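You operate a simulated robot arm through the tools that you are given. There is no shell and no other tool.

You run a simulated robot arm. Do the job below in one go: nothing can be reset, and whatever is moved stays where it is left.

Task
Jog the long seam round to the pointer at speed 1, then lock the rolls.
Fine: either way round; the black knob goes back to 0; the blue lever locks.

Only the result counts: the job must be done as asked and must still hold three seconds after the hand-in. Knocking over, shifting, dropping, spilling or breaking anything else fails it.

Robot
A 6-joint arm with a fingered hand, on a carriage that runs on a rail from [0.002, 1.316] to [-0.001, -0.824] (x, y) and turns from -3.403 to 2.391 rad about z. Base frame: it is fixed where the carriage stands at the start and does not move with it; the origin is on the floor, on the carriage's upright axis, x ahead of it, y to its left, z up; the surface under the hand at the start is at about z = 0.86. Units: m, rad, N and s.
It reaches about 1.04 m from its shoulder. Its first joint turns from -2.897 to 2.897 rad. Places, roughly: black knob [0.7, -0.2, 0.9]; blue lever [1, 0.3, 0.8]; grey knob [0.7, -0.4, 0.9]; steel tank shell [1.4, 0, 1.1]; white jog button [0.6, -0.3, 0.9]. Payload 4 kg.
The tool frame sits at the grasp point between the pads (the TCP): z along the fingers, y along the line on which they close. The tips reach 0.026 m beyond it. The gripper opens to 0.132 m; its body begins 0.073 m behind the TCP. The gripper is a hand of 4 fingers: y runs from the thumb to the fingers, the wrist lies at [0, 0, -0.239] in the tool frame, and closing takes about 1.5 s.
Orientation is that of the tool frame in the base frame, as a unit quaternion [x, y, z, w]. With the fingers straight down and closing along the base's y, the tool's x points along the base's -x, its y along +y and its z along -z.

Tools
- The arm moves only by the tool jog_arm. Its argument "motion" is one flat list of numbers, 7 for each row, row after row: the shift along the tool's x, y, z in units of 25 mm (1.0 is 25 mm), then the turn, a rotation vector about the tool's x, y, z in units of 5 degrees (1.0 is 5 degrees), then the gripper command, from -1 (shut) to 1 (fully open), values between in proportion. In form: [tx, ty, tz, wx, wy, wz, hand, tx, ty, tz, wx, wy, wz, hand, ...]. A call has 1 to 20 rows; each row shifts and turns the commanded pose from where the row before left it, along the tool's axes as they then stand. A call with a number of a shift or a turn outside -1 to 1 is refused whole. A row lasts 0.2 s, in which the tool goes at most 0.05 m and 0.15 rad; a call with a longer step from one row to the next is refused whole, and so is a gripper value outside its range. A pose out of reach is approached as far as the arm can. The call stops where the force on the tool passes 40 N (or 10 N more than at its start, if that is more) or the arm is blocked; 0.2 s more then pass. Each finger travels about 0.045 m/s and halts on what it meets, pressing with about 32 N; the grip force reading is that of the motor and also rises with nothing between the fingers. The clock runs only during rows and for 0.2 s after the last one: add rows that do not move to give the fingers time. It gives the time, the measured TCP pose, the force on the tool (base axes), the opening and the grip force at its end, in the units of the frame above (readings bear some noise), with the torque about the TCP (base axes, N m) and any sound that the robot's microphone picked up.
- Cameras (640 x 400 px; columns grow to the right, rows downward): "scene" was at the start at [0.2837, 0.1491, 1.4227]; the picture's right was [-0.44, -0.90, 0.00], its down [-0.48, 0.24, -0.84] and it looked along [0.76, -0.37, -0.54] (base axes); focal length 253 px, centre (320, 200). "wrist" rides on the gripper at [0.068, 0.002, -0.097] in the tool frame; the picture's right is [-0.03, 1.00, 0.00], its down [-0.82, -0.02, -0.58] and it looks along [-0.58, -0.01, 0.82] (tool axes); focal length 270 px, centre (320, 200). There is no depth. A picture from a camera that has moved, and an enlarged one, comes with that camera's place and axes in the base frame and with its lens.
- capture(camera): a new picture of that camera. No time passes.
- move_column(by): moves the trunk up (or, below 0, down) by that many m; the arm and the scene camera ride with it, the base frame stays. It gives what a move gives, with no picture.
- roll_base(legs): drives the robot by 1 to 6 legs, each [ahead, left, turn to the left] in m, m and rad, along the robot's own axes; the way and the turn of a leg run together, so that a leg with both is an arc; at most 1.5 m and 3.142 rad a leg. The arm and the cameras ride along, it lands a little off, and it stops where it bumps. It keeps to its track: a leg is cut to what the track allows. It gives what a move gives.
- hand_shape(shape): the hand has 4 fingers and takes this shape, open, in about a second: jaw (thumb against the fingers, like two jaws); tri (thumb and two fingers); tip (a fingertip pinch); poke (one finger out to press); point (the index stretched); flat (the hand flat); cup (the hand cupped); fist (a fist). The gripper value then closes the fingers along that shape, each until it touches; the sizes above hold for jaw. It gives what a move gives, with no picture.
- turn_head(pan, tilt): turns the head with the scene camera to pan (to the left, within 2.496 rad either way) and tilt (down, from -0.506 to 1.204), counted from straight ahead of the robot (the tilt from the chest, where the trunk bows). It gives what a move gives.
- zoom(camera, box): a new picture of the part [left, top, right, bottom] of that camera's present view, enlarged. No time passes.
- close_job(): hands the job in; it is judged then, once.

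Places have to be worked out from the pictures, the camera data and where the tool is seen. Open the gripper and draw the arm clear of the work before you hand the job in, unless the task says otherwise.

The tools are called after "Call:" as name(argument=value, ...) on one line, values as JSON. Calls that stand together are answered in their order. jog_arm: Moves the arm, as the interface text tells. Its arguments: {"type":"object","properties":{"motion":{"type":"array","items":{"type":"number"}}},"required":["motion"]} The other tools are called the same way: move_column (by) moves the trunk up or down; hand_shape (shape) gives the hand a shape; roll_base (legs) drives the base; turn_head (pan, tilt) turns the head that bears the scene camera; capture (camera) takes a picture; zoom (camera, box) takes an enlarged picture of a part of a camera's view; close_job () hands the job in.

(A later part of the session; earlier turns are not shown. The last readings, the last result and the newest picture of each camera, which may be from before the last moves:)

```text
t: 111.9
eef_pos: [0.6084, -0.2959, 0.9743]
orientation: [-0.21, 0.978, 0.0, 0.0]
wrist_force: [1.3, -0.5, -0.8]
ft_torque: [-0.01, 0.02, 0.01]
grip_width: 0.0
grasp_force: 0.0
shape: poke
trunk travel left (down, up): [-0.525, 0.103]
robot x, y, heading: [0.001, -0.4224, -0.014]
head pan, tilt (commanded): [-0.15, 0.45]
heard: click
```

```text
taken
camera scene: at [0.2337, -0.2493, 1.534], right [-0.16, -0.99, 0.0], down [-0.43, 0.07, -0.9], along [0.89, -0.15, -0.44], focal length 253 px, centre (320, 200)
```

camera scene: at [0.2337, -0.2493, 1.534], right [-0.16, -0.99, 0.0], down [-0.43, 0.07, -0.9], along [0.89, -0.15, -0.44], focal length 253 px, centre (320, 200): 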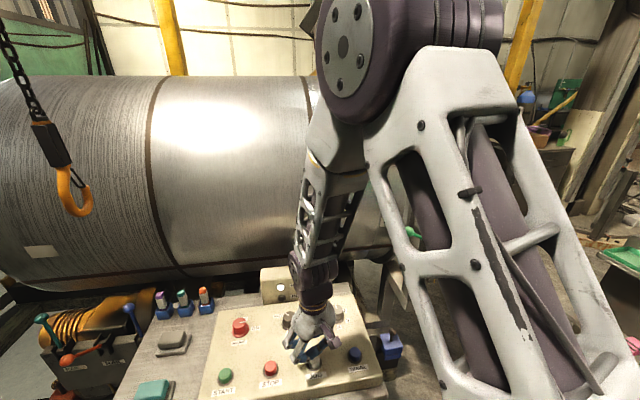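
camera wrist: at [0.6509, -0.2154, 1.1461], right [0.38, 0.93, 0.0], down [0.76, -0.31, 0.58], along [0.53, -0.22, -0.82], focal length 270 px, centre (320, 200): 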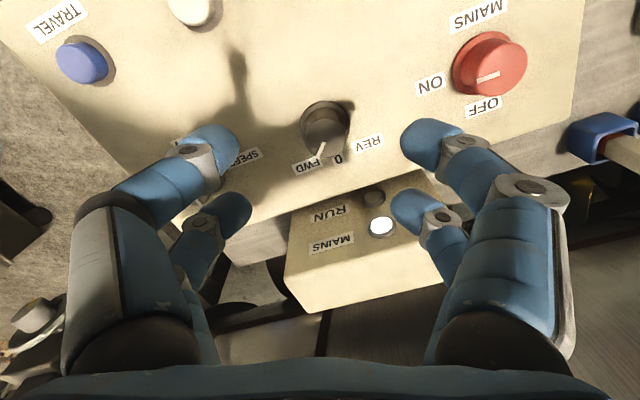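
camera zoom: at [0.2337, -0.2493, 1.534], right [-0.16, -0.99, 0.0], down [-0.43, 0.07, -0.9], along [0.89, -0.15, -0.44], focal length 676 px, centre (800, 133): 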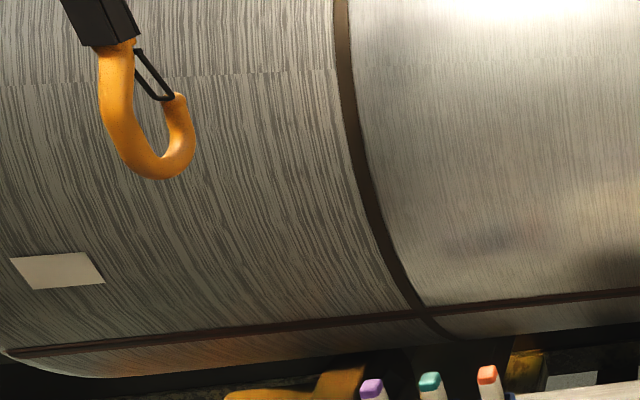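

REV brings the seam up: about 7° in roughly 1.9 s (≈3.6°/s). It is now near -23°; I hold for about 3.3 s next.

Call:
jog_arm(motion=[0, 0, 0.6, 0, 0, 0, 1, 0, 0, 0.4, 0, 0, 0, 1, 0, 0, 0.2, 0, 0, 0, 1, 0, 0, 0, 0, 0, 0, 1, 0, 0, 0, 0, 0, 0, 1, 0, 0, 0, 0, 0, 0, 1, 0, 0, 0, 0, 0, 0, 1, 0, 0, 0, 0, 0, 0, 1, 0, 0, 0, 0, 0, 0, 1, 0, 0, 0, 0, 0, 0, 1, 0, 0, 0, 0, 0, 0, 1, 0, 0, 0, 0, 0, 0, 1, 0, 0, 0, 0, 0, 0, 1, 0, 0, 0, 0, 0, 0, 1, 0, 0, 0, 0, 0, 0, 1, 0, 0, 0, 0, 0, 0, 1, 0, 0, 0, 0, 0, 0, 1, 0, 0, -0.8, 0, 0, 0, 1, 0, 0, -0.4, 0, 0, 0, 1])

Call:
zoom(camera="scene", box=[20, 150, 260, 300])

```text
t: 115.9
eef_pos: [0.6075, -0.2971, 0.9749]
orientation: [-0.209, 0.978, 0.0, 0.0]
wrist_force: [-0.2, 1.1, 0.0]
ft_torque: [0.02, 0.03, 0.02]
grip_width: 0.0001
grasp_force: 0.0
shape: poke
trunk travel left (down, up): [-0.525, 0.103]
robot x, y, heading: [-0.0001, -0.4212, -0.018]
head pan, tilt (commanded): [-0.15, 0.45]
heard: click
```

```text
2.67 times, centred on (140, 225) of scene
camera zoom: at [0.2337, -0.2493, 1.534], right [-0.16, -0.99, 0.0], down [-0.43, 0.07, -0.9], along [0.89, -0.15, -0.44], focal length 676 px, centre (800, 133)
```

zoom: 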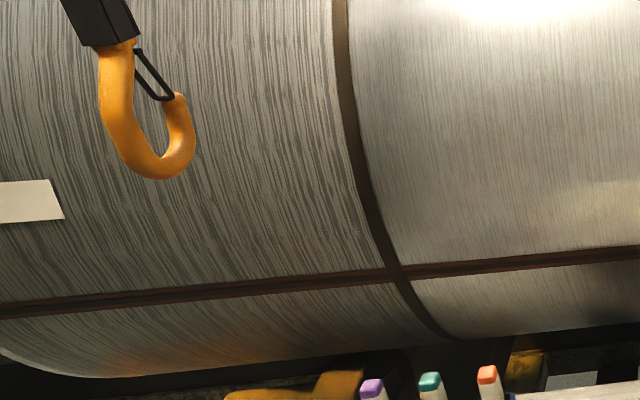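

Seam now at about -11°. Before the last part I lift and slide the carriage right to look at the pointer and seam together.

Call:
jog_arm(motion=[0, 0, -0.9, 0, 0, 0, 1, 0, 0, -0.9, 0, 0, 0, 1, 0, 0, -0.9, 0, 0, 0, 1])

Call:
roll_base(legs=[[0, -0.36, 0]])

Call:
capture(camera="scene")

Call:
zoom(camera="scene", box=[280, 150, 400, 270])

```text
t: 116.7
eef_pos: [0.6068, -0.2978, 1.0425]
orientation: [-0.21, 0.978, 0.0, 0.001]
wrist_force: [0.1, -0.6, -0.5]
ft_torque: [0.02, 0.02, -0.02]
grip_width: 0.0002
grasp_force: 0.1
shape: poke
trunk travel left (down, up): [-0.525, 0.103]
robot x, y, heading: [-0.002, -0.4175, -0.01]
head pan, tilt (commanded): [-0.15, 0.45]
```

```text
t: 119.0
eef_pos: [0.6079, -0.6525, 1.0421]
orientation: [-0.208, 0.978, 0.0, 0.0]
wrist_force: [0.2, 0.0, 0.0]
ft_torque: [-0.03, -0.03, 0.0]
grip_width: 0.0
grasp_force: 0.0
shape: poke
trunk travel left (down, up): [-0.525, 0.103]
robot x, y, heading: [-0.0008, -0.7683, -0.016]
head pan, tilt (commanded): [-0.15, 0.45]
```

```text
taken
camera scene: at [0.2335, -0.6029, 1.5341], right [-0.17, -0.99, 0.0], down [-0.43, 0.07, -0.9], along [0.89, -0.15, -0.44], focal length 253 px, centre (320, 200)
```

scene: 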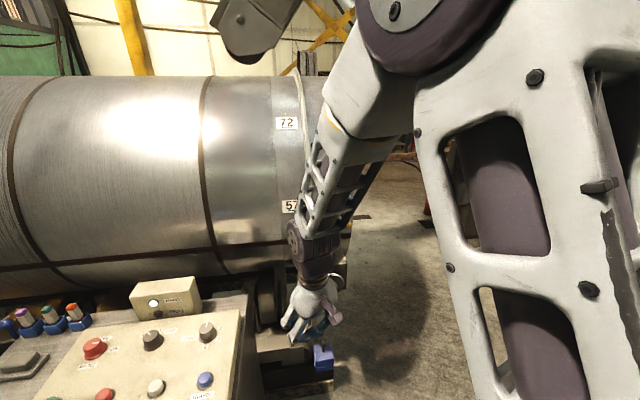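

```text
3.33 times, centred on (340, 210) of scene
camera zoom: at [0.2335, -0.6029, 1.5341], right [-0.17, -0.99, 0.0], down [-0.43, 0.07, -0.9], along [0.89, -0.15, -0.44], focal length 845 px, centre (253, 167)
```

zoom: 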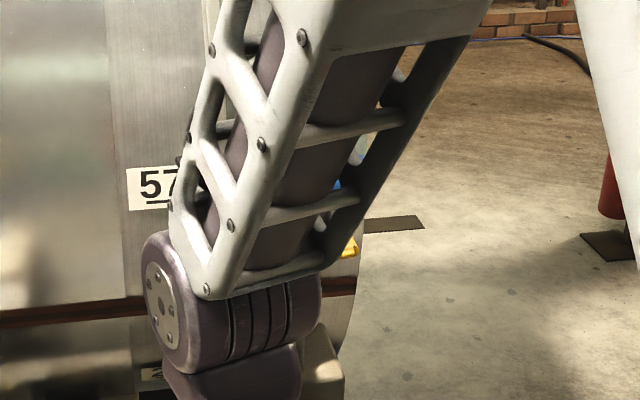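

The forearm half hides the pointer. I turn the carriage right 0.5 rad to swing the arm aside and look again.

Call:
roll_base(legs=[[0, 0, -0.5]])

Call:
turn_head(pan=0.4, tilt=0.5)

Call:
capture(camera="scene")

Call:
zoom(camera="scene", box=[260, 130, 400, 270])

```text
t: 120.8
eef_pos: [0.5908, -0.9573, 1.0418]
orientation: [0.04, 0.999, -0.001, 0.0]
wrist_force: [0.9, 0.4, -0.1]
ft_torque: [0.02, -0.01, 0.01]
grip_width: 0.0
grasp_force: 0.2
shape: poke
trunk travel left (down, up): [-0.525, 0.103]
robot x, y, heading: [-0.0005, -0.7776, -0.515]
head pan, tilt (commanded): [-0.15, 0.45]
```

```text
t: 121.7
eef_pos: [0.5909, -0.9572, 1.0427]
orientation: [0.039, 0.999, 0.001, 0.0]
wrist_force: [-0.8, -0.3, 0.6]
ft_torque: [0.02, -0.01, 0.0]
grip_width: 0.0
grasp_force: 0.2
shape: poke
trunk travel left (down, up): [-0.525, 0.103]
robot x, y, heading: [-0.0008, -0.7735, -0.514]
head pan, tilt (commanded): [0.4, 0.499]
```

```text
taken
camera scene: at [0.3053, -0.6894, 1.5296], right [-0.12, -0.99, 0.0], down [-0.48, 0.06, -0.88], along [0.87, -0.1, -0.48], focal length 253 px, centre (320, 200)
```

scene: 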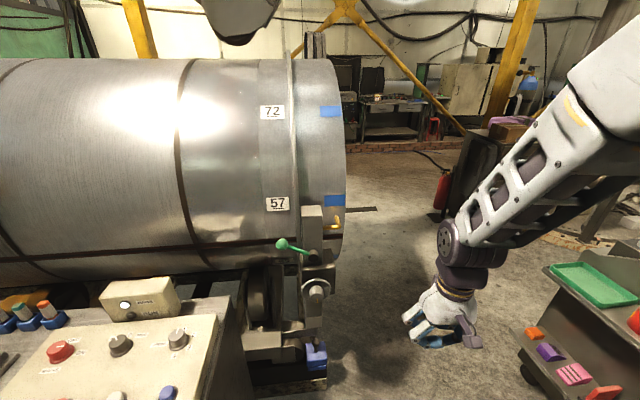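

```text
2.86 times, centred on (330, 200) of scene
camera zoom: at [0.3053, -0.6894, 1.5296], right [-0.12, -0.99, 0.0], down [-0.48, 0.06, -0.88], along [0.87, -0.1, -0.48], focal length 724 px, centre (291, 200)
```

zoom: 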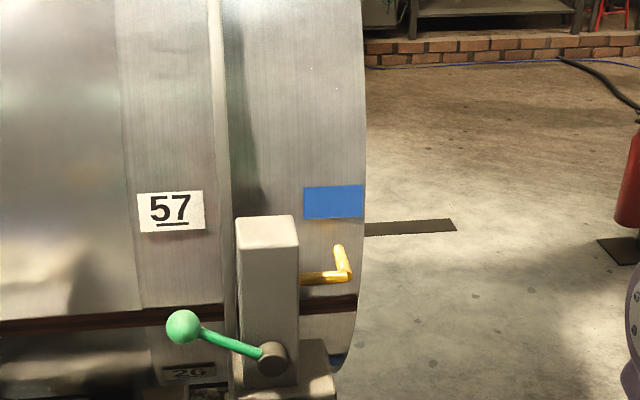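

A clear view: the yellow tip is just above where the seam passes on the end band. To judge without parallax I lift the hand and lower the trunk so the camera is at pointer height.

Call:
jog_arm(motion=[0, 0, -1, 0, 0, 0, 1, 0, 0, -1, 0, 0, 0, 1, 0, 0, -1, 0, 0, 0, 1, 0, 0, -1, 0, 0, 0, 1, 0, 0, -1, 0, 0, 0, 1, 0, 0, -1, 0, 0, 0, 1, 0, 0, -1, 0, 0, 0, 1, 0, 0, -1, 0, 0, 0, 1, 0, 0, -1, 0, 0, 0, 1, 0, 0, -1, 0, 0, 0, 1])

Call:
move_column(by=-0.44)

Call:
turn_head(pan=0.4, tilt=0.0)

Call:
capture(camera="scene")

Call:
zoom(camera="scene", box=[280, 140, 400, 260])

```text
t: 123.9
eef_pos: [0.5899, -0.9569, 1.2929]
orientation: [0.039, 0.999, 0.0, 0.0]
wrist_force: [0.2, 0.1, 0.0]
ft_torque: [0.01, 0.02, -0.01]
grip_width: 0.0
grasp_force: 0.0
shape: poke
trunk travel left (down, up): [-0.525, 0.103]
robot x, y, heading: [-0.0017, -0.7717, -0.513]
head pan, tilt (commanded): [0.4, 0.499]
```

```text
refused: -0.44 is not a number from -0.4 to 0.4
```

```text
t: 124.9
eef_pos: [0.5903, -0.9576, 1.2934]
orientation: [0.039, 0.999, -0.001, 0.0]
wrist_force: [1.0, -0.5, 0.1]
ft_torque: [0.03, -0.01, 0.01]
grip_width: 0.0
grasp_force: 0.1
shape: poke
trunk travel left (down, up): [-0.525, 0.103]
robot x, y, heading: [-0.0015, -0.7737, -0.509]
head pan, tilt (commanded): [0.4, 0.0]
```

```text
taken
camera scene: at [0.3044, -0.6892, 1.5756], right [-0.12, -0.99, 0.0], down [0.0, 0.0, -1.0], along [0.99, -0.12, 0.0], focal length 253 px, centre (320, 200)
```

scene: 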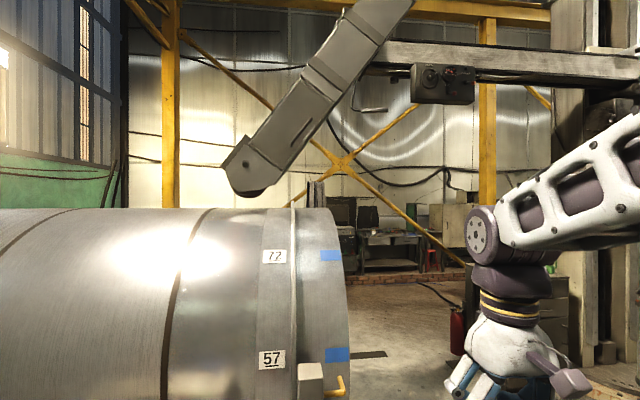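

```text
3.33 times, centred on (340, 200) of scene
camera zoom: at [0.3044, -0.6892, 1.5756], right [-0.12, -0.99, 0.0], down [0.0, 0.0, -1.0], along [0.99, -0.12, 0.0], focal length 845 px, centre (253, 200)
```

zoom: 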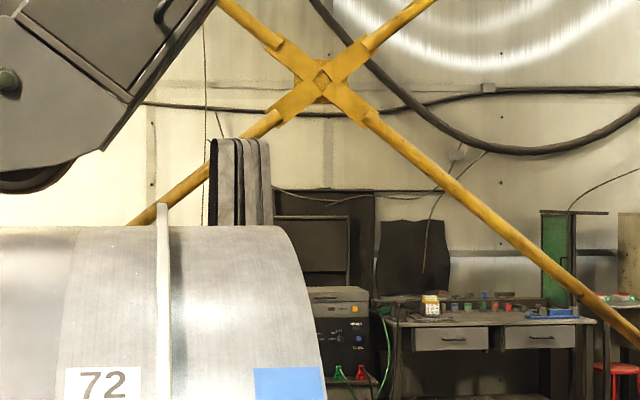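

Call:
move_column(by=-0.4)

Call:
move_column(by=-0.08)

Call:
capture(camera="scene")

Call:
zoom(camera="scene", box=[280, 140, 400, 260])

```text
t: 128.7
eef_pos: [0.5907, -0.9569, 0.8917]
orientation: [0.039, 0.999, 0.0, 0.0]
wrist_force: [0.3, 0.0, -0.4]
ft_torque: [0.01, -0.03, 0.0]
grip_width: 0.0001
grasp_force: 0.1
shape: poke
trunk travel left (down, up): [-0.125, 0.503]
robot x, y, heading: [-0.0019, -0.7728, -0.512]
head pan, tilt (commanded): [0.4, 0.0]
```

```text
t: 129.9
eef_pos: [0.5912, -0.9567, 0.812]
orientation: [0.039, 0.999, 0.0, 0.0]
wrist_force: [0.3, -0.9, -0.9]
ft_torque: [-0.02, 0.03, 0.01]
grip_width: 0.0001
grasp_force: 0.1
shape: poke
trunk travel left (down, up): [-0.045, 0.583]
robot x, y, heading: [-0.0023, -0.7747, -0.516]
head pan, tilt (commanded): [0.4, 0.0]
```

```text
taken
camera scene: at [0.3747, -0.729, 1.095], right [-0.12, -0.99, 0.0], down [0.0, 0.0, -1.0], along [0.99, -0.12, 0.0], focal length 253 px, centre (320, 200)
```

scene: 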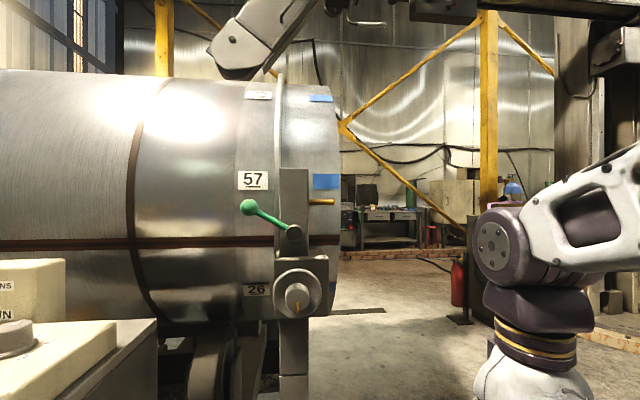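

```text
3.33 times, centred on (340, 200) of scene
camera zoom: at [0.3747, -0.729, 1.095], right [-0.12, -0.99, 0.0], down [0.0, 0.0, -1.0], along [0.99, -0.12, 0.0], focal length 845 px, centre (253, 200)
```

zoom: 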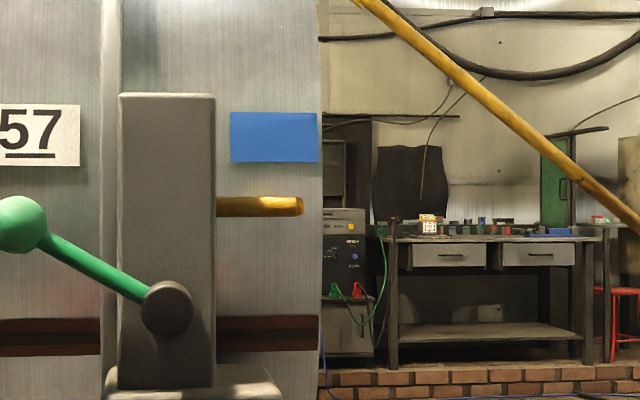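

At pointer height the yellow tip is level at z≈1.091 and the seam centre on the end band is ~0.09 m lower, i.e. about 12° to go. I raise the trunk and go back to the JOG button.

Call:
move_column(by=0.4)

Call:
move_column(by=0.08)

Call:
roll_base(legs=[[0, 0, 0.505], [0, 0.355, 0]])

Call:
turn_head(pan=-0.15, tilt=0.45)

```text
t: 133.7
eef_pos: [0.591, -0.9563, 1.2119]
orientation: [0.039, 0.999, 0.0, 0.0]
wrist_force: [-0.4, -0.8, 0.2]
ft_torque: [0.0, 0.03, 0.03]
grip_width: 0.0001
grasp_force: 0.0
shape: poke
trunk travel left (down, up): [-0.445, 0.183]
robot x, y, heading: [0.0016, -0.7741, -0.512]
head pan, tilt (commanded): [0.4, 0.0]
```

```text
t: 134.9
eef_pos: [0.592, -0.9573, 1.2913]
orientation: [0.039, 0.999, 0.0, 0.0]
wrist_force: [0.1, -0.4, -0.2]
ft_torque: [0.02, -0.01, 0.02]
grip_width: 0.0
grasp_force: 0.1
shape: poke
trunk travel left (down, up): [-0.525, 0.103]
robot x, y, heading: [-0.0041, -0.7766, -0.513]
head pan, tilt (commanded): [0.4, 0.0]
```

```text
t: 138.6
eef_pos: [0.6079, -0.2966, 1.2911]
orientation: [-0.211, 0.977, 0.0, 0.001]
wrist_force: [1.0, 0.4, -0.8]
ft_torque: [-0.02, 0.01, -0.02]
grip_width: 0.0
grasp_force: 0.0
shape: poke
trunk travel left (down, up): [-0.525, 0.103]
robot x, y, heading: [-0.0013, -0.4206, -0.013]
head pan, tilt (commanded): [0.4, 0.0]
```

```text
t: 139.6
eef_pos: [0.6054, -0.2969, 1.2916]
orientation: [-0.211, 0.978, 0.0, 0.001]
wrist_force: [0.2, 0.0, -0.5]
ft_torque: [0.02, -0.02, 0.04]
grip_width: 0.0
grasp_force: 0.1
shape: poke
trunk travel left (down, up): [-0.525, 0.103]
robot x, y, heading: [0.0002, -0.42, -0.013]
head pan, tilt (commanded): [-0.15, 0.45]
```

The hand is right over JOG again. I descend to just above it and verify.

Call:
jog_arm(motion=[0, 0, 0.97, 0, 0, 0, 1, 0, 0, 0.97, 0, 0, 0, 1, 0, 0, 0.97, 0, 0, 0, 1, 0, 0, 0.97, 0, 0, 0, 1, 0, 0, 0.97, 0, 0, 0, 1, 0, 0, 0.97, 0, 0, 0, 1, 0, 0, 0.97, 0, 0, 0, 1, 0, 0, 0.97, 0, 0, 0, 1, 0, 0, 0.97, 0, 0, 0, 1, 0, 0, 0.97, 0, 0, 0, 1, 0, 0, 0.97, 0, 0, 0, 1, 0, 0, 0.97, 0, 0, 0, 1, 0, 0, 0.97, 0, 0, 0, 1])

Call:
zoom(camera="wrist", box=[220, 80, 420, 240])

Call:
zoom(camera="scene", box=[20, 150, 260, 300])

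```text
t: 142.3
eef_pos: [0.6068, -0.2984, 0.9764]
orientation: [-0.211, 0.977, 0.0, 0.0]
wrist_force: [0.1, -0.1, -0.5]
ft_torque: [0.0, 0.0, 0.0]
grip_width: 0.0
grasp_force: 0.0
shape: poke
trunk travel left (down, up): [-0.525, 0.103]
robot x, y, heading: [-0.0013, -0.4209, -0.013]
head pan, tilt (commanded): [-0.15, 0.45]
```

```text
2.50 times, centred on (320, 160) of wrist
camera zoom: at [0.5423, -0.3242, 1.0734], right [-0.39, 0.92, 0.0], down [0.75, 0.32, 0.58], along [0.53, 0.22, -0.82], focal length 676 px, centre (320, 300)
```

zoom: 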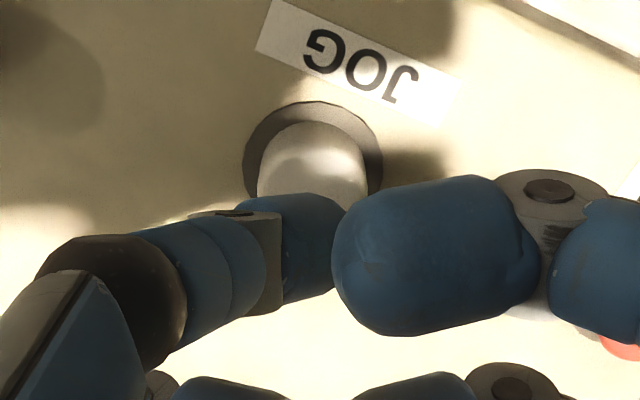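

```text
2.67 times, centred on (140, 225) of scene
camera zoom: at [0.233, -0.2494, 1.5341], right [-0.16, -0.99, 0.0], down [-0.43, 0.07, -0.9], along [0.89, -0.15, -0.44], focal length 676 px, centre (800, 133)
```

zoom: 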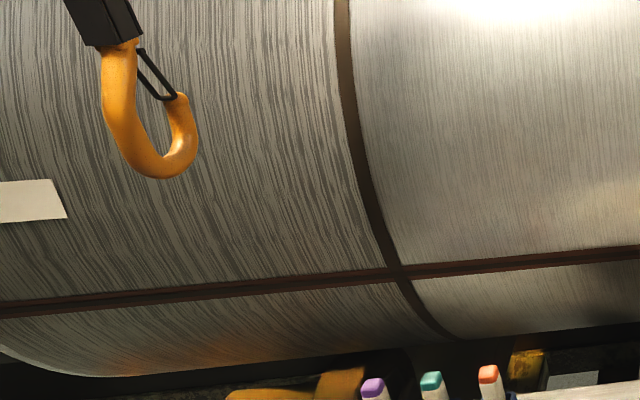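

Position is right. I press and hold as before (15 hold rows, ≈11.7–12°), then release.

Call:
jog_arm(motion=[0, 0, 0.64, 0, 0, 0, 1, 0, 0, 0.4, 0, 0, 0, 1, 0, 0, 0.22, 0, 0, 0, 1, 0, 0, 0, 0, 0, 0, 1, 0, 0, 0, 0, 0, 0, 1, 0, 0, 0, 0, 0, 0, 1, 0, 0, 0, 0, 0, 0, 1, 0, 0, 0, 0, 0, 0, 1, 0, 0, 0, 0, 0, 0, 1, 0, 0, 0, 0, 0, 0, 1, 0, 0, 0, 0, 0, 0, 1, 0, 0, 0, 0, 0, 0, 1, 0, 0, 0, 0, 0, 0, 1, 0, 0, 0, 0, 0, 0, 1, 0, 0, 0, 0, 0, 0, 1, 0, 0, 0, 0, 0, 0, 1, 0, 0, 0, 0, 0, 0, 1, 0, 0, -0.8, 0, 0, 0, 1, 0, 0, -0.4, 0, 0, 0, 1])

Call:
zoom(camera="scene", box=[20, 150, 260, 300])

```text
t: 146.3
eef_pos: [0.6068, -0.2965, 0.976]
orientation: [-0.21, 0.978, 0.0, -0.001]
wrist_force: [0.3, -0.5, 0.1]
ft_torque: [0.02, 0.0, 0.01]
grip_width: 0.0001
grasp_force: 0.1
shape: poke
trunk travel left (down, up): [-0.525, 0.103]
robot x, y, heading: [0.0008, -0.4225, -0.013]
head pan, tilt (commanded): [-0.15, 0.45]
heard: click
```

```text
2.67 times, centred on (140, 225) of scene
camera zoom: at [0.2334, -0.2493, 1.534], right [-0.16, -0.99, 0.0], down [-0.43, 0.07, -0.9], along [0.89, -0.15, -0.44], focal length 676 px, centre (800, 133)
```

zoom: 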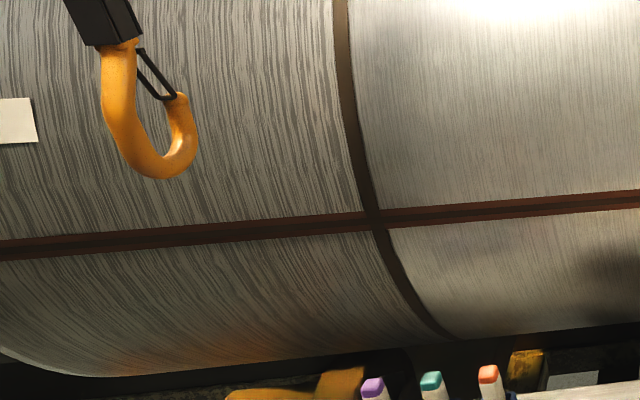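

The model says the seam is now within about a degree of the pointer. I go back for the level check.

Call:
jog_arm(motion=[0, 0, -1, 0, 0, 0, 1, 0, 0, -1, 0, 0, 0, 1, 0, 0, -1, 0, 0, 0, 1, 0, 0, -1, 0, 0, 0, 1, 0, 0, -1, 0, 0, 0, 1, 0, 0, -1, 0, 0, 0, 1, 0, 0, -1, 0, 0, 0, 1, 0, 0, -1, 0, 0, 0, 1, 0, 0, -1, 0, 0, 0, 1, 0, 0, -1, 0, 0, 0, 1, 0, 0, -1, 0, 0, 0, 1, 0, 0, -1, 0, 0, 0, 1, 0, 0, -0.6, 0, 0, 0, 1])

Call:
roll_base(legs=[[0, -0.355, 0], [0, 0, -0.5]])

Call:
turn_head(pan=0.4, tilt=0.0)

Call:
move_column(by=-0.4)

Call:
move_column(by=-0.084)

Call:
capture(camera="scene")

Call:
zoom(camera="scene", box=[280, 140, 400, 260])

```text
t: 149.2
eef_pos: [0.6078, -0.2973, 1.2915]
orientation: [-0.211, 0.977, 0.0, 0.0]
wrist_force: [0.2, -1.1, 0.1]
ft_torque: [-0.01, 0.01, 0.01]
grip_width: 0.0
grasp_force: 0.1
shape: poke
trunk travel left (down, up): [-0.525, 0.103]
robot x, y, heading: [0.0007, -0.4229, -0.012]
head pan, tilt (commanded): [-0.15, 0.45]
```

```text
t: 152.9
eef_pos: [0.5919, -0.9585, 1.2908]
orientation: [0.04, 0.999, 0.0, 0.0]
wrist_force: [-0.2, 0.2, 0.3]
ft_torque: [0.03, 0.0, 0.06]
grip_width: 0.0004
grasp_force: 0.1
shape: poke
trunk travel left (down, up): [-0.525, 0.103]
robot x, y, heading: [0.0006, -0.7771, -0.521]
head pan, tilt (commanded): [-0.15, 0.45]
```

```text
t: 153.8
eef_pos: [0.5909, -0.9581, 1.2921]
orientation: [0.04, 0.999, 0.0, 0.0]
wrist_force: [0.1, 0.1, -0.6]
ft_torque: [0.02, 0.0, 0.01]
grip_width: 0.0
grasp_force: 0.1
shape: poke
trunk travel left (down, up): [-0.525, 0.103]
robot x, y, heading: [-0.0022, -0.7727, -0.517]
head pan, tilt (commanded): [0.4, 0.0]
```

```text
t: 157.7
eef_pos: [0.5923, -0.959, 0.8924]
orientation: [0.04, 0.999, 0.0, 0.0]
wrist_force: [-0.3, 0.6, 0.7]
ft_torque: [-0.02, -0.01, -0.03]
grip_width: 0.0001
grasp_force: 0.0
shape: poke
trunk travel left (down, up): [-0.125, 0.503]
robot x, y, heading: [-0.0024, -0.7752, -0.515]
head pan, tilt (commanded): [0.4, 0.0]
```

```text
t: 158.9
eef_pos: [0.5919, -0.9577, 0.8083]
orientation: [0.04, 0.999, 0.0, 0.001]
wrist_force: [0.7, 0.3, 0.0]
ft_torque: [0.0, -0.02, -0.04]
grip_width: 0.0
grasp_force: 0.0
shape: poke
trunk travel left (down, up): [-0.041, 0.587]
robot x, y, heading: [0.0029, -0.772, -0.518]
head pan, tilt (commanded): [0.4, 0.0]
```

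```text
taken
camera scene: at [0.3735, -0.7295, 1.0911], right [-0.12, -0.99, 0.0], down [0.0, 0.0, -1.0], along [0.99, -0.12, 0.0], focal length 253 px, centre (320, 200)
```

scene: 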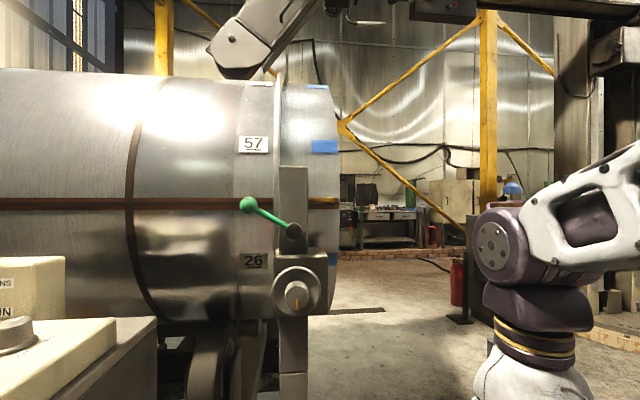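

```text
3.33 times, centred on (340, 200) of scene
camera zoom: at [0.3735, -0.7295, 1.0911], right [-0.12, -0.99, 0.0], down [0.0, 0.0, -1.0], along [0.99, -0.12, 0.0], focal length 845 px, centre (253, 200)
```

zoom: 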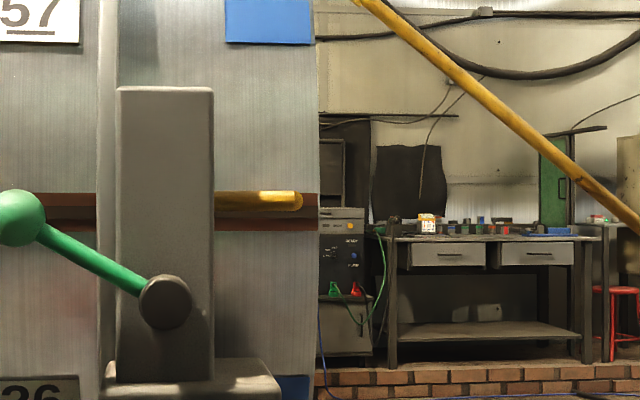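

The pointer's tip now overlies the seam band. I zoom in for the exact offset.

Call:
zoom(camera="scene", box=[300, 180, 345, 220])

Call:
zoom(camera="scene", box=[100, 180, 300, 220])

```text
10.00 times, centred on (322, 200) of scene
camera zoom: at [0.3735, -0.7295, 1.0911], right [-0.12, -0.99, 0.0], down [0.0, 0.0, -1.0], along [0.99, -0.12, 0.0], focal length 2534 px, centre (295, 200)
```

zoom: 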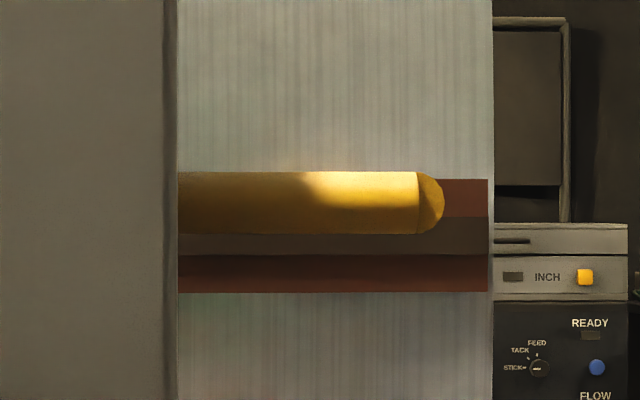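

```text
3.20 times, centred on (200, 200) of scene
camera zoom: at [0.3735, -0.7295, 1.0911], right [-0.12, -0.99, 0.0], down [0.0, 0.0, -1.0], along [0.99, -0.12, 0.0], focal length 811 px, centre (704, 200)
```

zoom: 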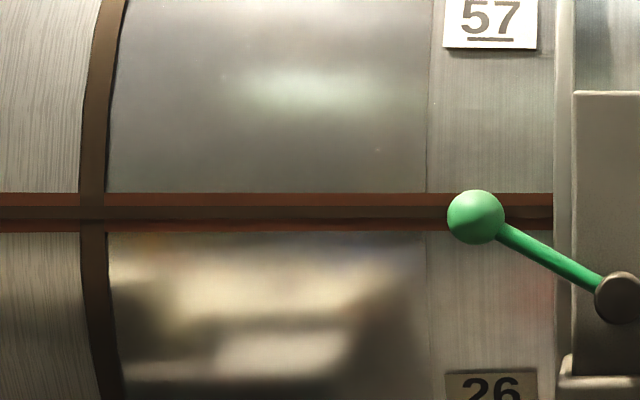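

The seam centre is still ~8 mm (about 1°) below the pointer's centre line. I go back and give JOG one brief tap.

Call:
move_column(by=0.4)

Call:
move_column(by=0.084)

Call:
roll_base(legs=[[0, 0, 0.505], [0, 0.355, 0]])

Call:
turn_head(pan=-0.15, tilt=0.45)

Call:
jog_arm(motion=[0, 0, 0.97, 0, 0, 0, 1, 0, 0, 0.97, 0, 0, 0, 1, 0, 0, 0.97, 0, 0, 0, 1, 0, 0, 0.97, 0, 0, 0, 1, 0, 0, 0.97, 0, 0, 0, 1, 0, 0, 0.97, 0, 0, 0, 1, 0, 0, 0.97, 0, 0, 0, 1, 0, 0, 0.97, 0, 0, 0, 1, 0, 0, 0.97, 0, 0, 0, 1, 0, 0, 0.97, 0, 0, 0, 1, 0, 0, 0.97, 0, 0, 0, 1, 0, 0, 0.97, 0, 0, 0, 1])

Call:
zoom(camera="scene", box=[20, 150, 260, 300])

```text
t: 162.7
eef_pos: [0.5912, -0.9584, 1.2087]
orientation: [0.039, 0.999, 0.0, 0.0]
wrist_force: [0.0, 0.1, 0.3]
ft_torque: [0.02, 0.01, 0.02]
grip_width: 0.0
grasp_force: 0.0
shape: poke
trunk travel left (down, up): [-0.441, 0.187]
robot x, y, heading: [-0.0007, -0.7736, -0.515]
head pan, tilt (commanded): [0.4, 0.0]
```

```text
t: 163.9
eef_pos: [0.5917, -0.9581, 1.2908]
orientation: [0.04, 0.999, 0.0, 0.0]
wrist_force: [0.3, -0.3, -0.1]
ft_torque: [0.0, -0.03, 0.0]
grip_width: 0.0
grasp_force: 0.2
shape: poke
trunk travel left (down, up): [-0.525, 0.103]
robot x, y, heading: [0.0023, -0.7731, -0.516]
head pan, tilt (commanded): [0.4, 0.0]
```

```text
t: 167.6
eef_pos: [0.6079, -0.2941, 1.2924]
orientation: [-0.206, 0.979, 0.0, 0.0]
wrist_force: [0.0, -0.7, -0.2]
ft_torque: [0.02, 0.0, 0.01]
grip_width: 0.0
grasp_force: 0.0
shape: poke
trunk travel left (down, up): [-0.525, 0.103]
robot x, y, heading: [-0.0039, -0.4164, -0.018]
head pan, tilt (commanded): [0.4, 0.0]
```

```text
t: 168.6
eef_pos: [0.6086, -0.2929, 1.2922]
orientation: [-0.207, 0.978, 0.0, 0.001]
wrist_force: [-0.2, 0.7, -0.1]
ft_torque: [-0.01, 0.0, 0.02]
grip_width: 0.0
grasp_force: 0.0
shape: poke
trunk travel left (down, up): [-0.525, 0.103]
robot x, y, heading: [0.0005, -0.4146, -0.025]
head pan, tilt (commanded): [-0.15, 0.45]
```

```text
t: 171.2
eef_pos: [0.6095, -0.2944, 1.0003]
orientation: [-0.206, 0.979, 0.0, 0.0]
wrist_force: [0.3, -0.1, -0.3]
ft_torque: [0.0, -0.02, 0.0]
grip_width: 0.0
grasp_force: 0.0
shape: poke
trunk travel left (down, up): [-0.525, 0.103]
robot x, y, heading: [0.0013, -0.4115, -0.015]
head pan, tilt (commanded): [-0.15, 0.45]
```

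```text
2.67 times, centred on (140, 225) of scene
camera zoom: at [0.2343, -0.2436, 1.5341], right [-0.17, -0.99, 0.0], down [-0.43, 0.07, -0.9], along [0.89, -0.15, -0.44], focal length 676 px, centre (800, 133)
```

zoom: 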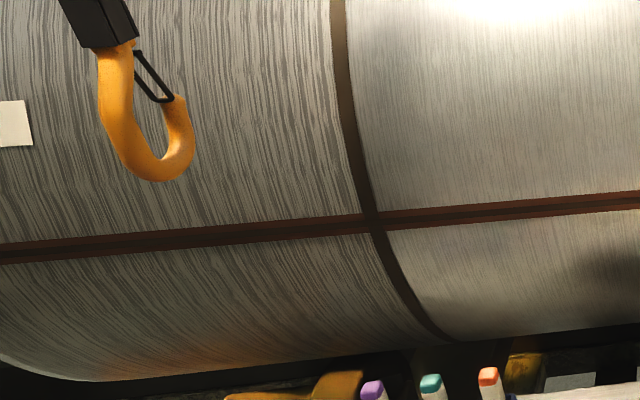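

Call:
jog_arm(motion=[0.14, -0.07, 0.96, 0, 0, 0, 1, 0, 0, 0, 0, 0, 0, 1, 0, 0, 0.64, 0, 0, 0, 1, 0, 0, 0.4, 0, 0, 0, 1, 0, 0, 0.22, 0, 0, 0, 1, 0, 0, -0.8, 0, 0, 0, 1, 0, 0, -0.4, 0, 0, 0, 1])

Call:
zoom(camera="scene", box=[20, 150, 260, 300])

```text
t: 172.8
eef_pos: [0.6061, -0.2954, 0.9762]
orientation: [-0.206, 0.979, 0.0, 0.0]
wrist_force: [0.0, 0.1, 0.0]
ft_torque: [0.03, -0.01, -0.04]
grip_width: 0.0003
grasp_force: 0.2
shape: poke
trunk travel left (down, up): [-0.525, 0.103]
robot x, y, heading: [-0.0025, -0.4156, -0.021]
head pan, tilt (commanded): [-0.15, 0.45]
heard: click
```

```text
2.67 times, centred on (140, 225) of scene
camera zoom: at [0.2348, -0.2435, 1.534], right [-0.17, -0.99, 0.0], down [-0.43, 0.07, -0.9], along [0.89, -0.15, -0.44], focal length 676 px, centre (800, 133)
```

zoom: 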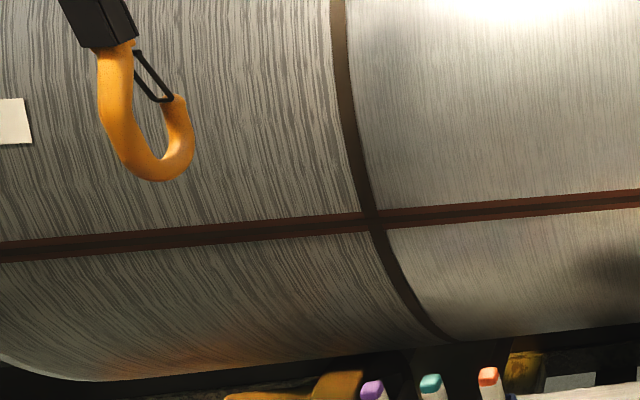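

A small move of about half a degree. One more identical tap.

Call:
jog_arm(motion=[0, -0.05, 0.64, 0, 0, 0, 1, 0, 0, 0.4, 0, 0, 0, 1, 0, 0, 0.22, 0, 0, 0, 1, 0, 0, -0.8, 0, 0, 0, 1, 0, 0, -0.4, 0, 0, 0, 1])

Call:
zoom(camera="scene", box=[20, 150, 260, 300])

```text
t: 174.0
eef_pos: [0.6054, -0.2976, 0.9757]
orientation: [-0.206, 0.978, 0.001, 0.001]
wrist_force: [0.1, 0.5, -0.3]
ft_torque: [0.01, 0.0, -0.01]
grip_width: 0.0
grasp_force: 0.0
shape: poke
trunk travel left (down, up): [-0.525, 0.103]
robot x, y, heading: [-0.0026, -0.4151, -0.02]
head pan, tilt (commanded): [-0.15, 0.45]
heard: click
```

```text
2.67 times, centred on (140, 225) of scene
camera zoom: at [0.2348, -0.2435, 1.534], right [-0.17, -0.99, 0.0], down [-0.43, 0.07, -0.9], along [0.89, -0.15, -0.44], focal length 676 px, centre (800, 133)
```

zoom: 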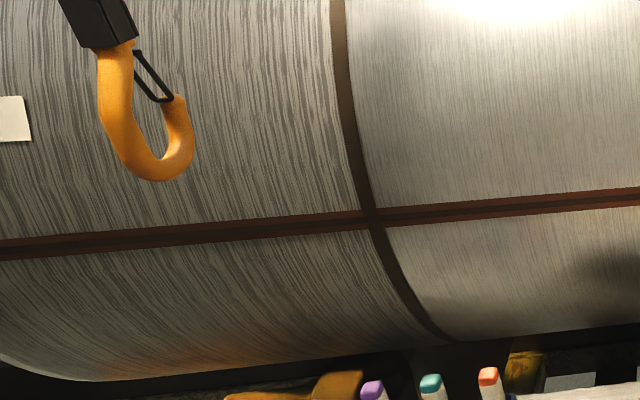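

About 0.4° more, so the total correction is close to the needed 1°. Now I lift, reopen the hand to a pinch and go to the black knob to put it back to 0.

Call:
jog_arm(motion=[0, 0, -1, 0, 0, 0, 1, 0, 0, -1, 0, 0, 0, 1, 0, 0, -1, 0, 0, 0, 1])

Call:
hand_shape(shape="tip")

Call:
jog_arm(motion=[0, 0, 0, 0, 0, 0, 0.1, 0, 0, 0, 0, 0, 0, 0.1, 0, 0, 0, 0, 0, 0, 0.1, -0.933, -0.025, 0, 0, 0, 0, 0.1, -0.933, -0.025, 0, 0, 0, 0, 0.1, -0.933, -0.025, 0, 0, 0, 0, 0.1, -0.933, -0.025, 0, 0, 0, 0, 0.1, -0.933, -0.025, 0, 0, 0, 0, 0.1])

Call:
zoom(camera="wrist", box=[220, 60, 420, 220])

```text
t: 174.8
eef_pos: [0.6055, -0.2969, 1.0511]
orientation: [-0.207, 0.978, 0.0, 0.001]
wrist_force: [0.4, -0.1, -1.0]
ft_torque: [0.03, -0.01, 0.01]
grip_width: 0.0
grasp_force: 0.1
shape: poke
trunk travel left (down, up): [-0.525, 0.103]
robot x, y, heading: [-0.0033, -0.4128, -0.022]
head pan, tilt (commanded): [-0.15, 0.45]
```

```text
t: 175.7
eef_pos: [0.6058, -0.2968, 1.049]
orientation: [-0.205, 0.979, -0.001, 0.0]
wrist_force: [0.1, -0.3, 0.5]
ft_torque: [0.0, 0.02, 0.0]
grip_width: 0.1318
grasp_force: 0.0
shape: tip
trunk travel left (down, up): [-0.525, 0.103]
robot x, y, heading: [-0.0026, -0.4161, -0.015]
head pan, tilt (commanded): [-0.15, 0.45]
```

```text
t: 177.5
eef_pos: [0.7149, -0.2535, 1.0513]
orientation: [-0.206, 0.979, 0.0, 0.0]
wrist_force: [-0.5, -0.2, 0.2]
ft_torque: [-0.03, -0.02, 0.03]
grip_width: 0.0732
grasp_force: 0.0
shape: tip
trunk travel left (down, up): [-0.525, 0.103]
robot x, y, heading: [-0.0032, -0.4153, -0.017]
head pan, tilt (commanded): [-0.15, 0.45]
```

```text
2.50 times, centred on (320, 140) of wrist
camera zoom: at [0.6496, -0.2795, 1.1471], right [-0.38, 0.92, 0.0], down [0.75, 0.31, 0.58], along [0.53, 0.22, -0.82], focal length 676 px, centre (320, 350)
```

zoom: 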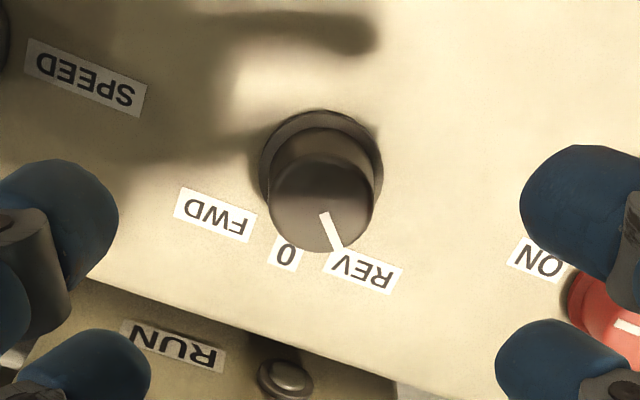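

Centred. I descend, close and turn clockwise 45° to 0.

Call:
jog_arm(motion=[0, 0, 0.82, 0, 0, 0, 0.1, 0, 0, 0.82, 0, 0, 0, 0.1, 0, 0, 0.82, 0, 0, 0, 0.1, 0, 0, 0.82, 0, 0, 0, 0.1, 0, 0, 0.82, 0, 0, 0, 0.1, 0, 0, 0, 0, 0, 0, -0.3, 0, 0, 0, 0, 0, 0, -0.6, 0, 0, 0, 0, 0, 0, -1, 0, 0, 0, 0, 0, 0, -1, 0, 0, 0, 0, 0, 0, -1, 0, 0, 0, 0, 0, 0, -1])

Call:
jog_arm(motion=[0, 0.063, 0, 0, 0, 1, -1, 0, 0.063, 0, 0, 0, 1, -1, 0, 0.063, 0, 0, 0, 1, -1, 0, 0.063, 0, 0, 0, 1, -1, 0, 0.063, 0, 0, 0, 1, -1, 0, 0.063, 0, 0, 0, 1, -1, 0, 0.063, 0, 0, 0, 1, -1, 0, 0.063, 0, 0, 0, 1, -1, 0, 0.063, 0, 0, 0, 1, -1])

Call:
zoom(camera="wrist", box=[220, 100, 420, 260])

```text
t: 179.9
eef_pos: [0.7145, -0.2537, 0.9465]
orientation: [-0.206, 0.978, 0.0, -0.001]
wrist_force: [-1.5, -1.0, -2.5]
ft_torque: [-0.04, 0.06, -0.01]
grip_width: 0.0
grasp_force: 31.8
shape: tip
trunk travel left (down, up): [-0.525, 0.103]
robot x, y, heading: [-0.0, -0.4139, -0.016]
head pan, tilt (commanded): [-0.15, 0.45]
```

```text
t: 181.9
eef_pos: [0.7133, -0.2393, 0.9471]
orientation: [0.184, 0.983, 0.001, 0.0]
wrist_force: [-2.0, 9.6, -3.1]
ft_torque: [0.28, 0.08, 0.24]
grip_width: 0.0003
grasp_force: 31.7
shape: tip
trunk travel left (down, up): [-0.525, 0.103]
robot x, y, heading: [-0.0008, -0.4159, -0.021]
head pan, tilt (commanded): [-0.15, 0.45]
```

```text
2.50 times, centred on (320, 180) of wrist
camera zoom: at [0.6489, -0.2122, 1.0437], right [0.39, 0.92, 0.0], down [0.75, -0.31, 0.58], along [0.53, -0.22, -0.82], focal length 676 px, centre (320, 250)
```

zoom: 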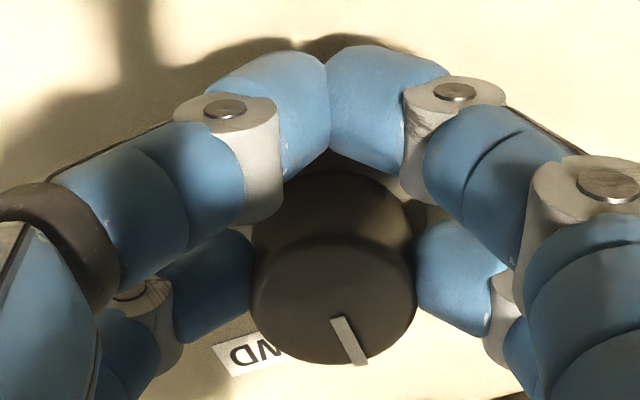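

The mark points at 0 again. I release, lift and verify.

Call:
jog_arm(motion=[0, 0, 0, 0, 0, 0, 0, 0, 0, 0, 0, 0, 0, 0.1, 0, 0, 0, 0, 0, 0, 0.1, 0, 0, 0, 0, 0, 0, 0.1, 0, 0, -0.8, 0, 0, 0, 0.1, 0, 0, -0.8, 0, 0, 0, 0.1, 0, 0, -0.8, 0, 0, 0, 0.1, 0, 0, -0.8, 0, 0, 0, 0.1, 0, 0, -0.8, 0, 0, 0, 0.1])

Call:
zoom(camera="wrist", box=[220, 60, 420, 220])

Call:
capture(camera="wrist")

```text
t: 183.9
eef_pos: [0.7122, -0.2397, 1.0461]
orientation: [0.184, 0.983, -0.001, 0.0]
wrist_force: [-0.1, -0.8, 0.2]
ft_torque: [0.02, 0.0, -0.02]
grip_width: 0.0722
grasp_force: 0.1
shape: tip
trunk travel left (down, up): [-0.525, 0.103]
robot x, y, heading: [0.002, -0.412, -0.027]
head pan, tilt (commanded): [-0.15, 0.45]
```

```text
2.50 times, centred on (320, 140) of wrist
camera zoom: at [0.6485, -0.2135, 1.1437], right [0.38, 0.92, 0.0], down [0.75, -0.31, 0.58], along [0.53, -0.22, -0.82], focal length 676 px, centre (320, 350)
```

zoom: 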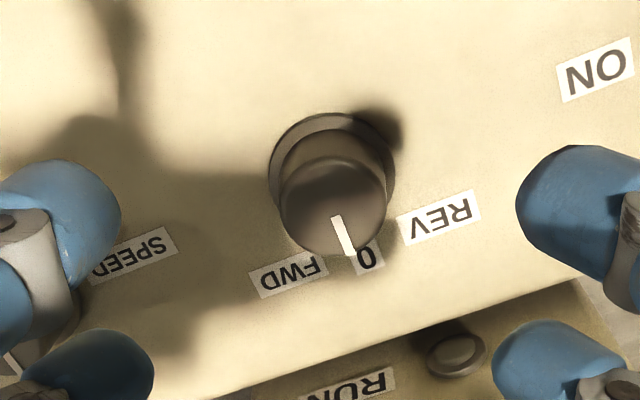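

```text
taken
camera wrist: at [0.6485, -0.2135, 1.1437], right [0.38, 0.92, 0.0], down [0.75, -0.31, 0.58], along [0.53, -0.22, -0.82], focal length 270 px, centre (320, 200)
```

wrist: 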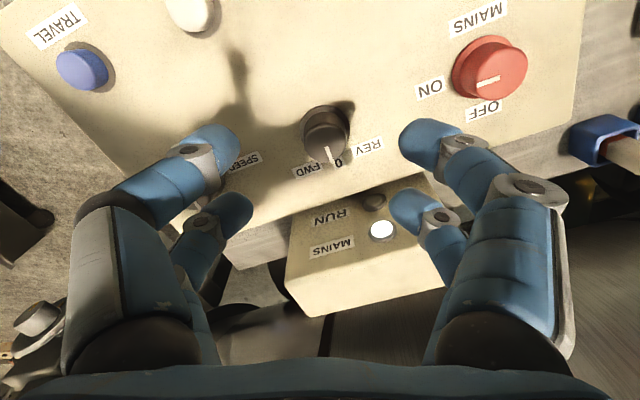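

Black knob is at 0 and grey at 1. I raise the hand and make the level check of seam against pointer again.

Call:
jog_arm(motion=[0.6, 0, -1, 0, 0, 0, 0.1, 0.6, 0, -1, 0, 0, 0, 0.1, 0.6, 0, -1, 0, 0, 0, 0.1, 0.6, 0, -1, 0, 0, 0, 0.1, 0.6, 0, -1, 0, 0, 0, 0.1, 0.6, 0, -1, 0, 0, 0, 0.1, 0, 0, -1, 0, 0, 0, 0.1, 0, 0, -1, 0, 0, 0, 0.1, 0, 0, -1, 0, 0, 0, 0.1, 0, 0, -1, 0, 0, 0, 0.1, 0, 0, -1, 0, 0, 0, 0.1, 0, 0, -1, 0, 0, 0, 0.1])

Call:
roll_base(legs=[[0, -0.355, 0], [0, 0, -0.5]])

Call:
turn_head(pan=0.4, tilt=0.0)

Call:
move_column(by=-0.4)

Call:
move_column(by=-0.084)

Call:
zoom(camera="scene", box=[300, 180, 345, 220])

Call:
capture(camera="scene")

```text
t: 186.5
eef_pos: [0.6289, -0.2084, 1.3475]
orientation: [0.184, 0.983, -0.001, -0.001]
wrist_force: [-0.7, -0.2, -0.2]
ft_torque: [0.01, 0.03, -0.01]
grip_width: 0.0724
grasp_force: 0.2
shape: tip
trunk travel left (down, up): [-0.525, 0.103]
robot x, y, heading: [-0.0003, -0.4111, -0.022]
head pan, tilt (commanded): [-0.15, 0.45]
```

```text
t: 190.2
eef_pos: [0.6527, -0.8774, 1.348]
orientation: [0.416, 0.909, 0.0, 0.0]
wrist_force: [-0.1, -0.2, 0.1]
ft_torque: [0.04, -0.02, -0.01]
grip_width: 0.0721
grasp_force: 0.1
shape: tip
trunk travel left (down, up): [-0.525, 0.103]
robot x, y, heading: [-0.0034, -0.761, -0.511]
head pan, tilt (commanded): [-0.15, 0.45]
```

```text
t: 191.2
eef_pos: [0.651, -0.8779, 1.3469]
orientation: [0.416, 0.909, 0.0, -0.001]
wrist_force: [1.1, -0.5, -0.2]
ft_torque: [0.0, 0.01, -0.01]
grip_width: 0.072
grasp_force: 0.0
shape: tip
trunk travel left (down, up): [-0.525, 0.103]
robot x, y, heading: [-0.0003, -0.7656, -0.508]
head pan, tilt (commanded): [0.4, 0.0]
```

```text
t: 195.0
eef_pos: [0.6506, -0.8771, 0.9465]
orientation: [0.416, 0.909, 0.0, 0.0]
wrist_force: [-0.8, -0.4, -0.3]
ft_torque: [-0.03, -0.01, 0.0]
grip_width: 0.0722
grasp_force: 0.0
shape: tip
trunk travel left (down, up): [-0.125, 0.503]
robot x, y, heading: [-0.0031, -0.7647, -0.512]
head pan, tilt (commanded): [0.4, 0.0]
```

```text
t: 196.2
eef_pos: [0.6523, -0.8774, 0.8627]
orientation: [0.416, 0.909, -0.001, 0.0]
wrist_force: [0.1, -0.8, -0.4]
ft_torque: [0.01, 0.01, -0.01]
grip_width: 0.0718
grasp_force: 0.0
shape: tip
trunk travel left (down, up): [-0.041, 0.587]
robot x, y, heading: [-0.0004, -0.7639, -0.507]
head pan, tilt (commanded): [0.4, 0.0]
```

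```text
10.00 times, centred on (322, 200) of scene
camera zoom: at [0.3732, -0.716, 1.0911], right [-0.11, -0.99, 0.0], down [0.0, 0.0, -1.0], along [0.99, -0.11, 0.0], focal length 2534 px, centre (295, 200)
```

zoom: 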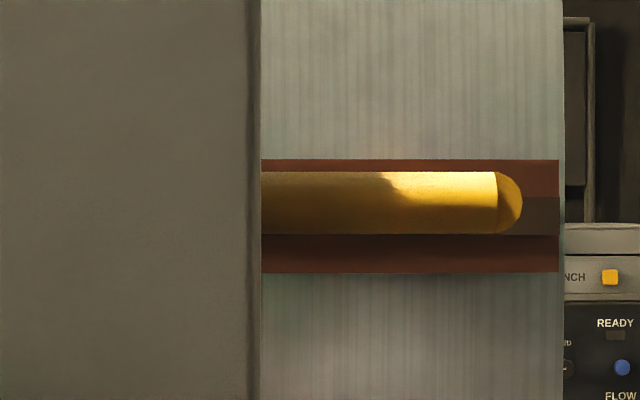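

```text
taken
camera scene: at [0.3732, -0.716, 1.0911], right [-0.11, -0.99, 0.0], down [0.0, 0.0, -1.0], along [0.99, -0.11, 0.0], focal length 253 px, centre (320, 200)
```

scene: 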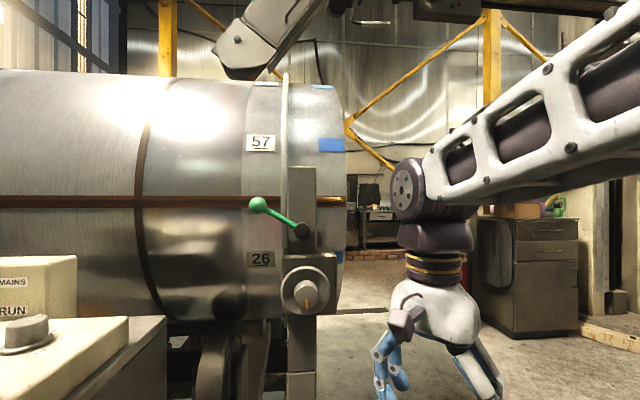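

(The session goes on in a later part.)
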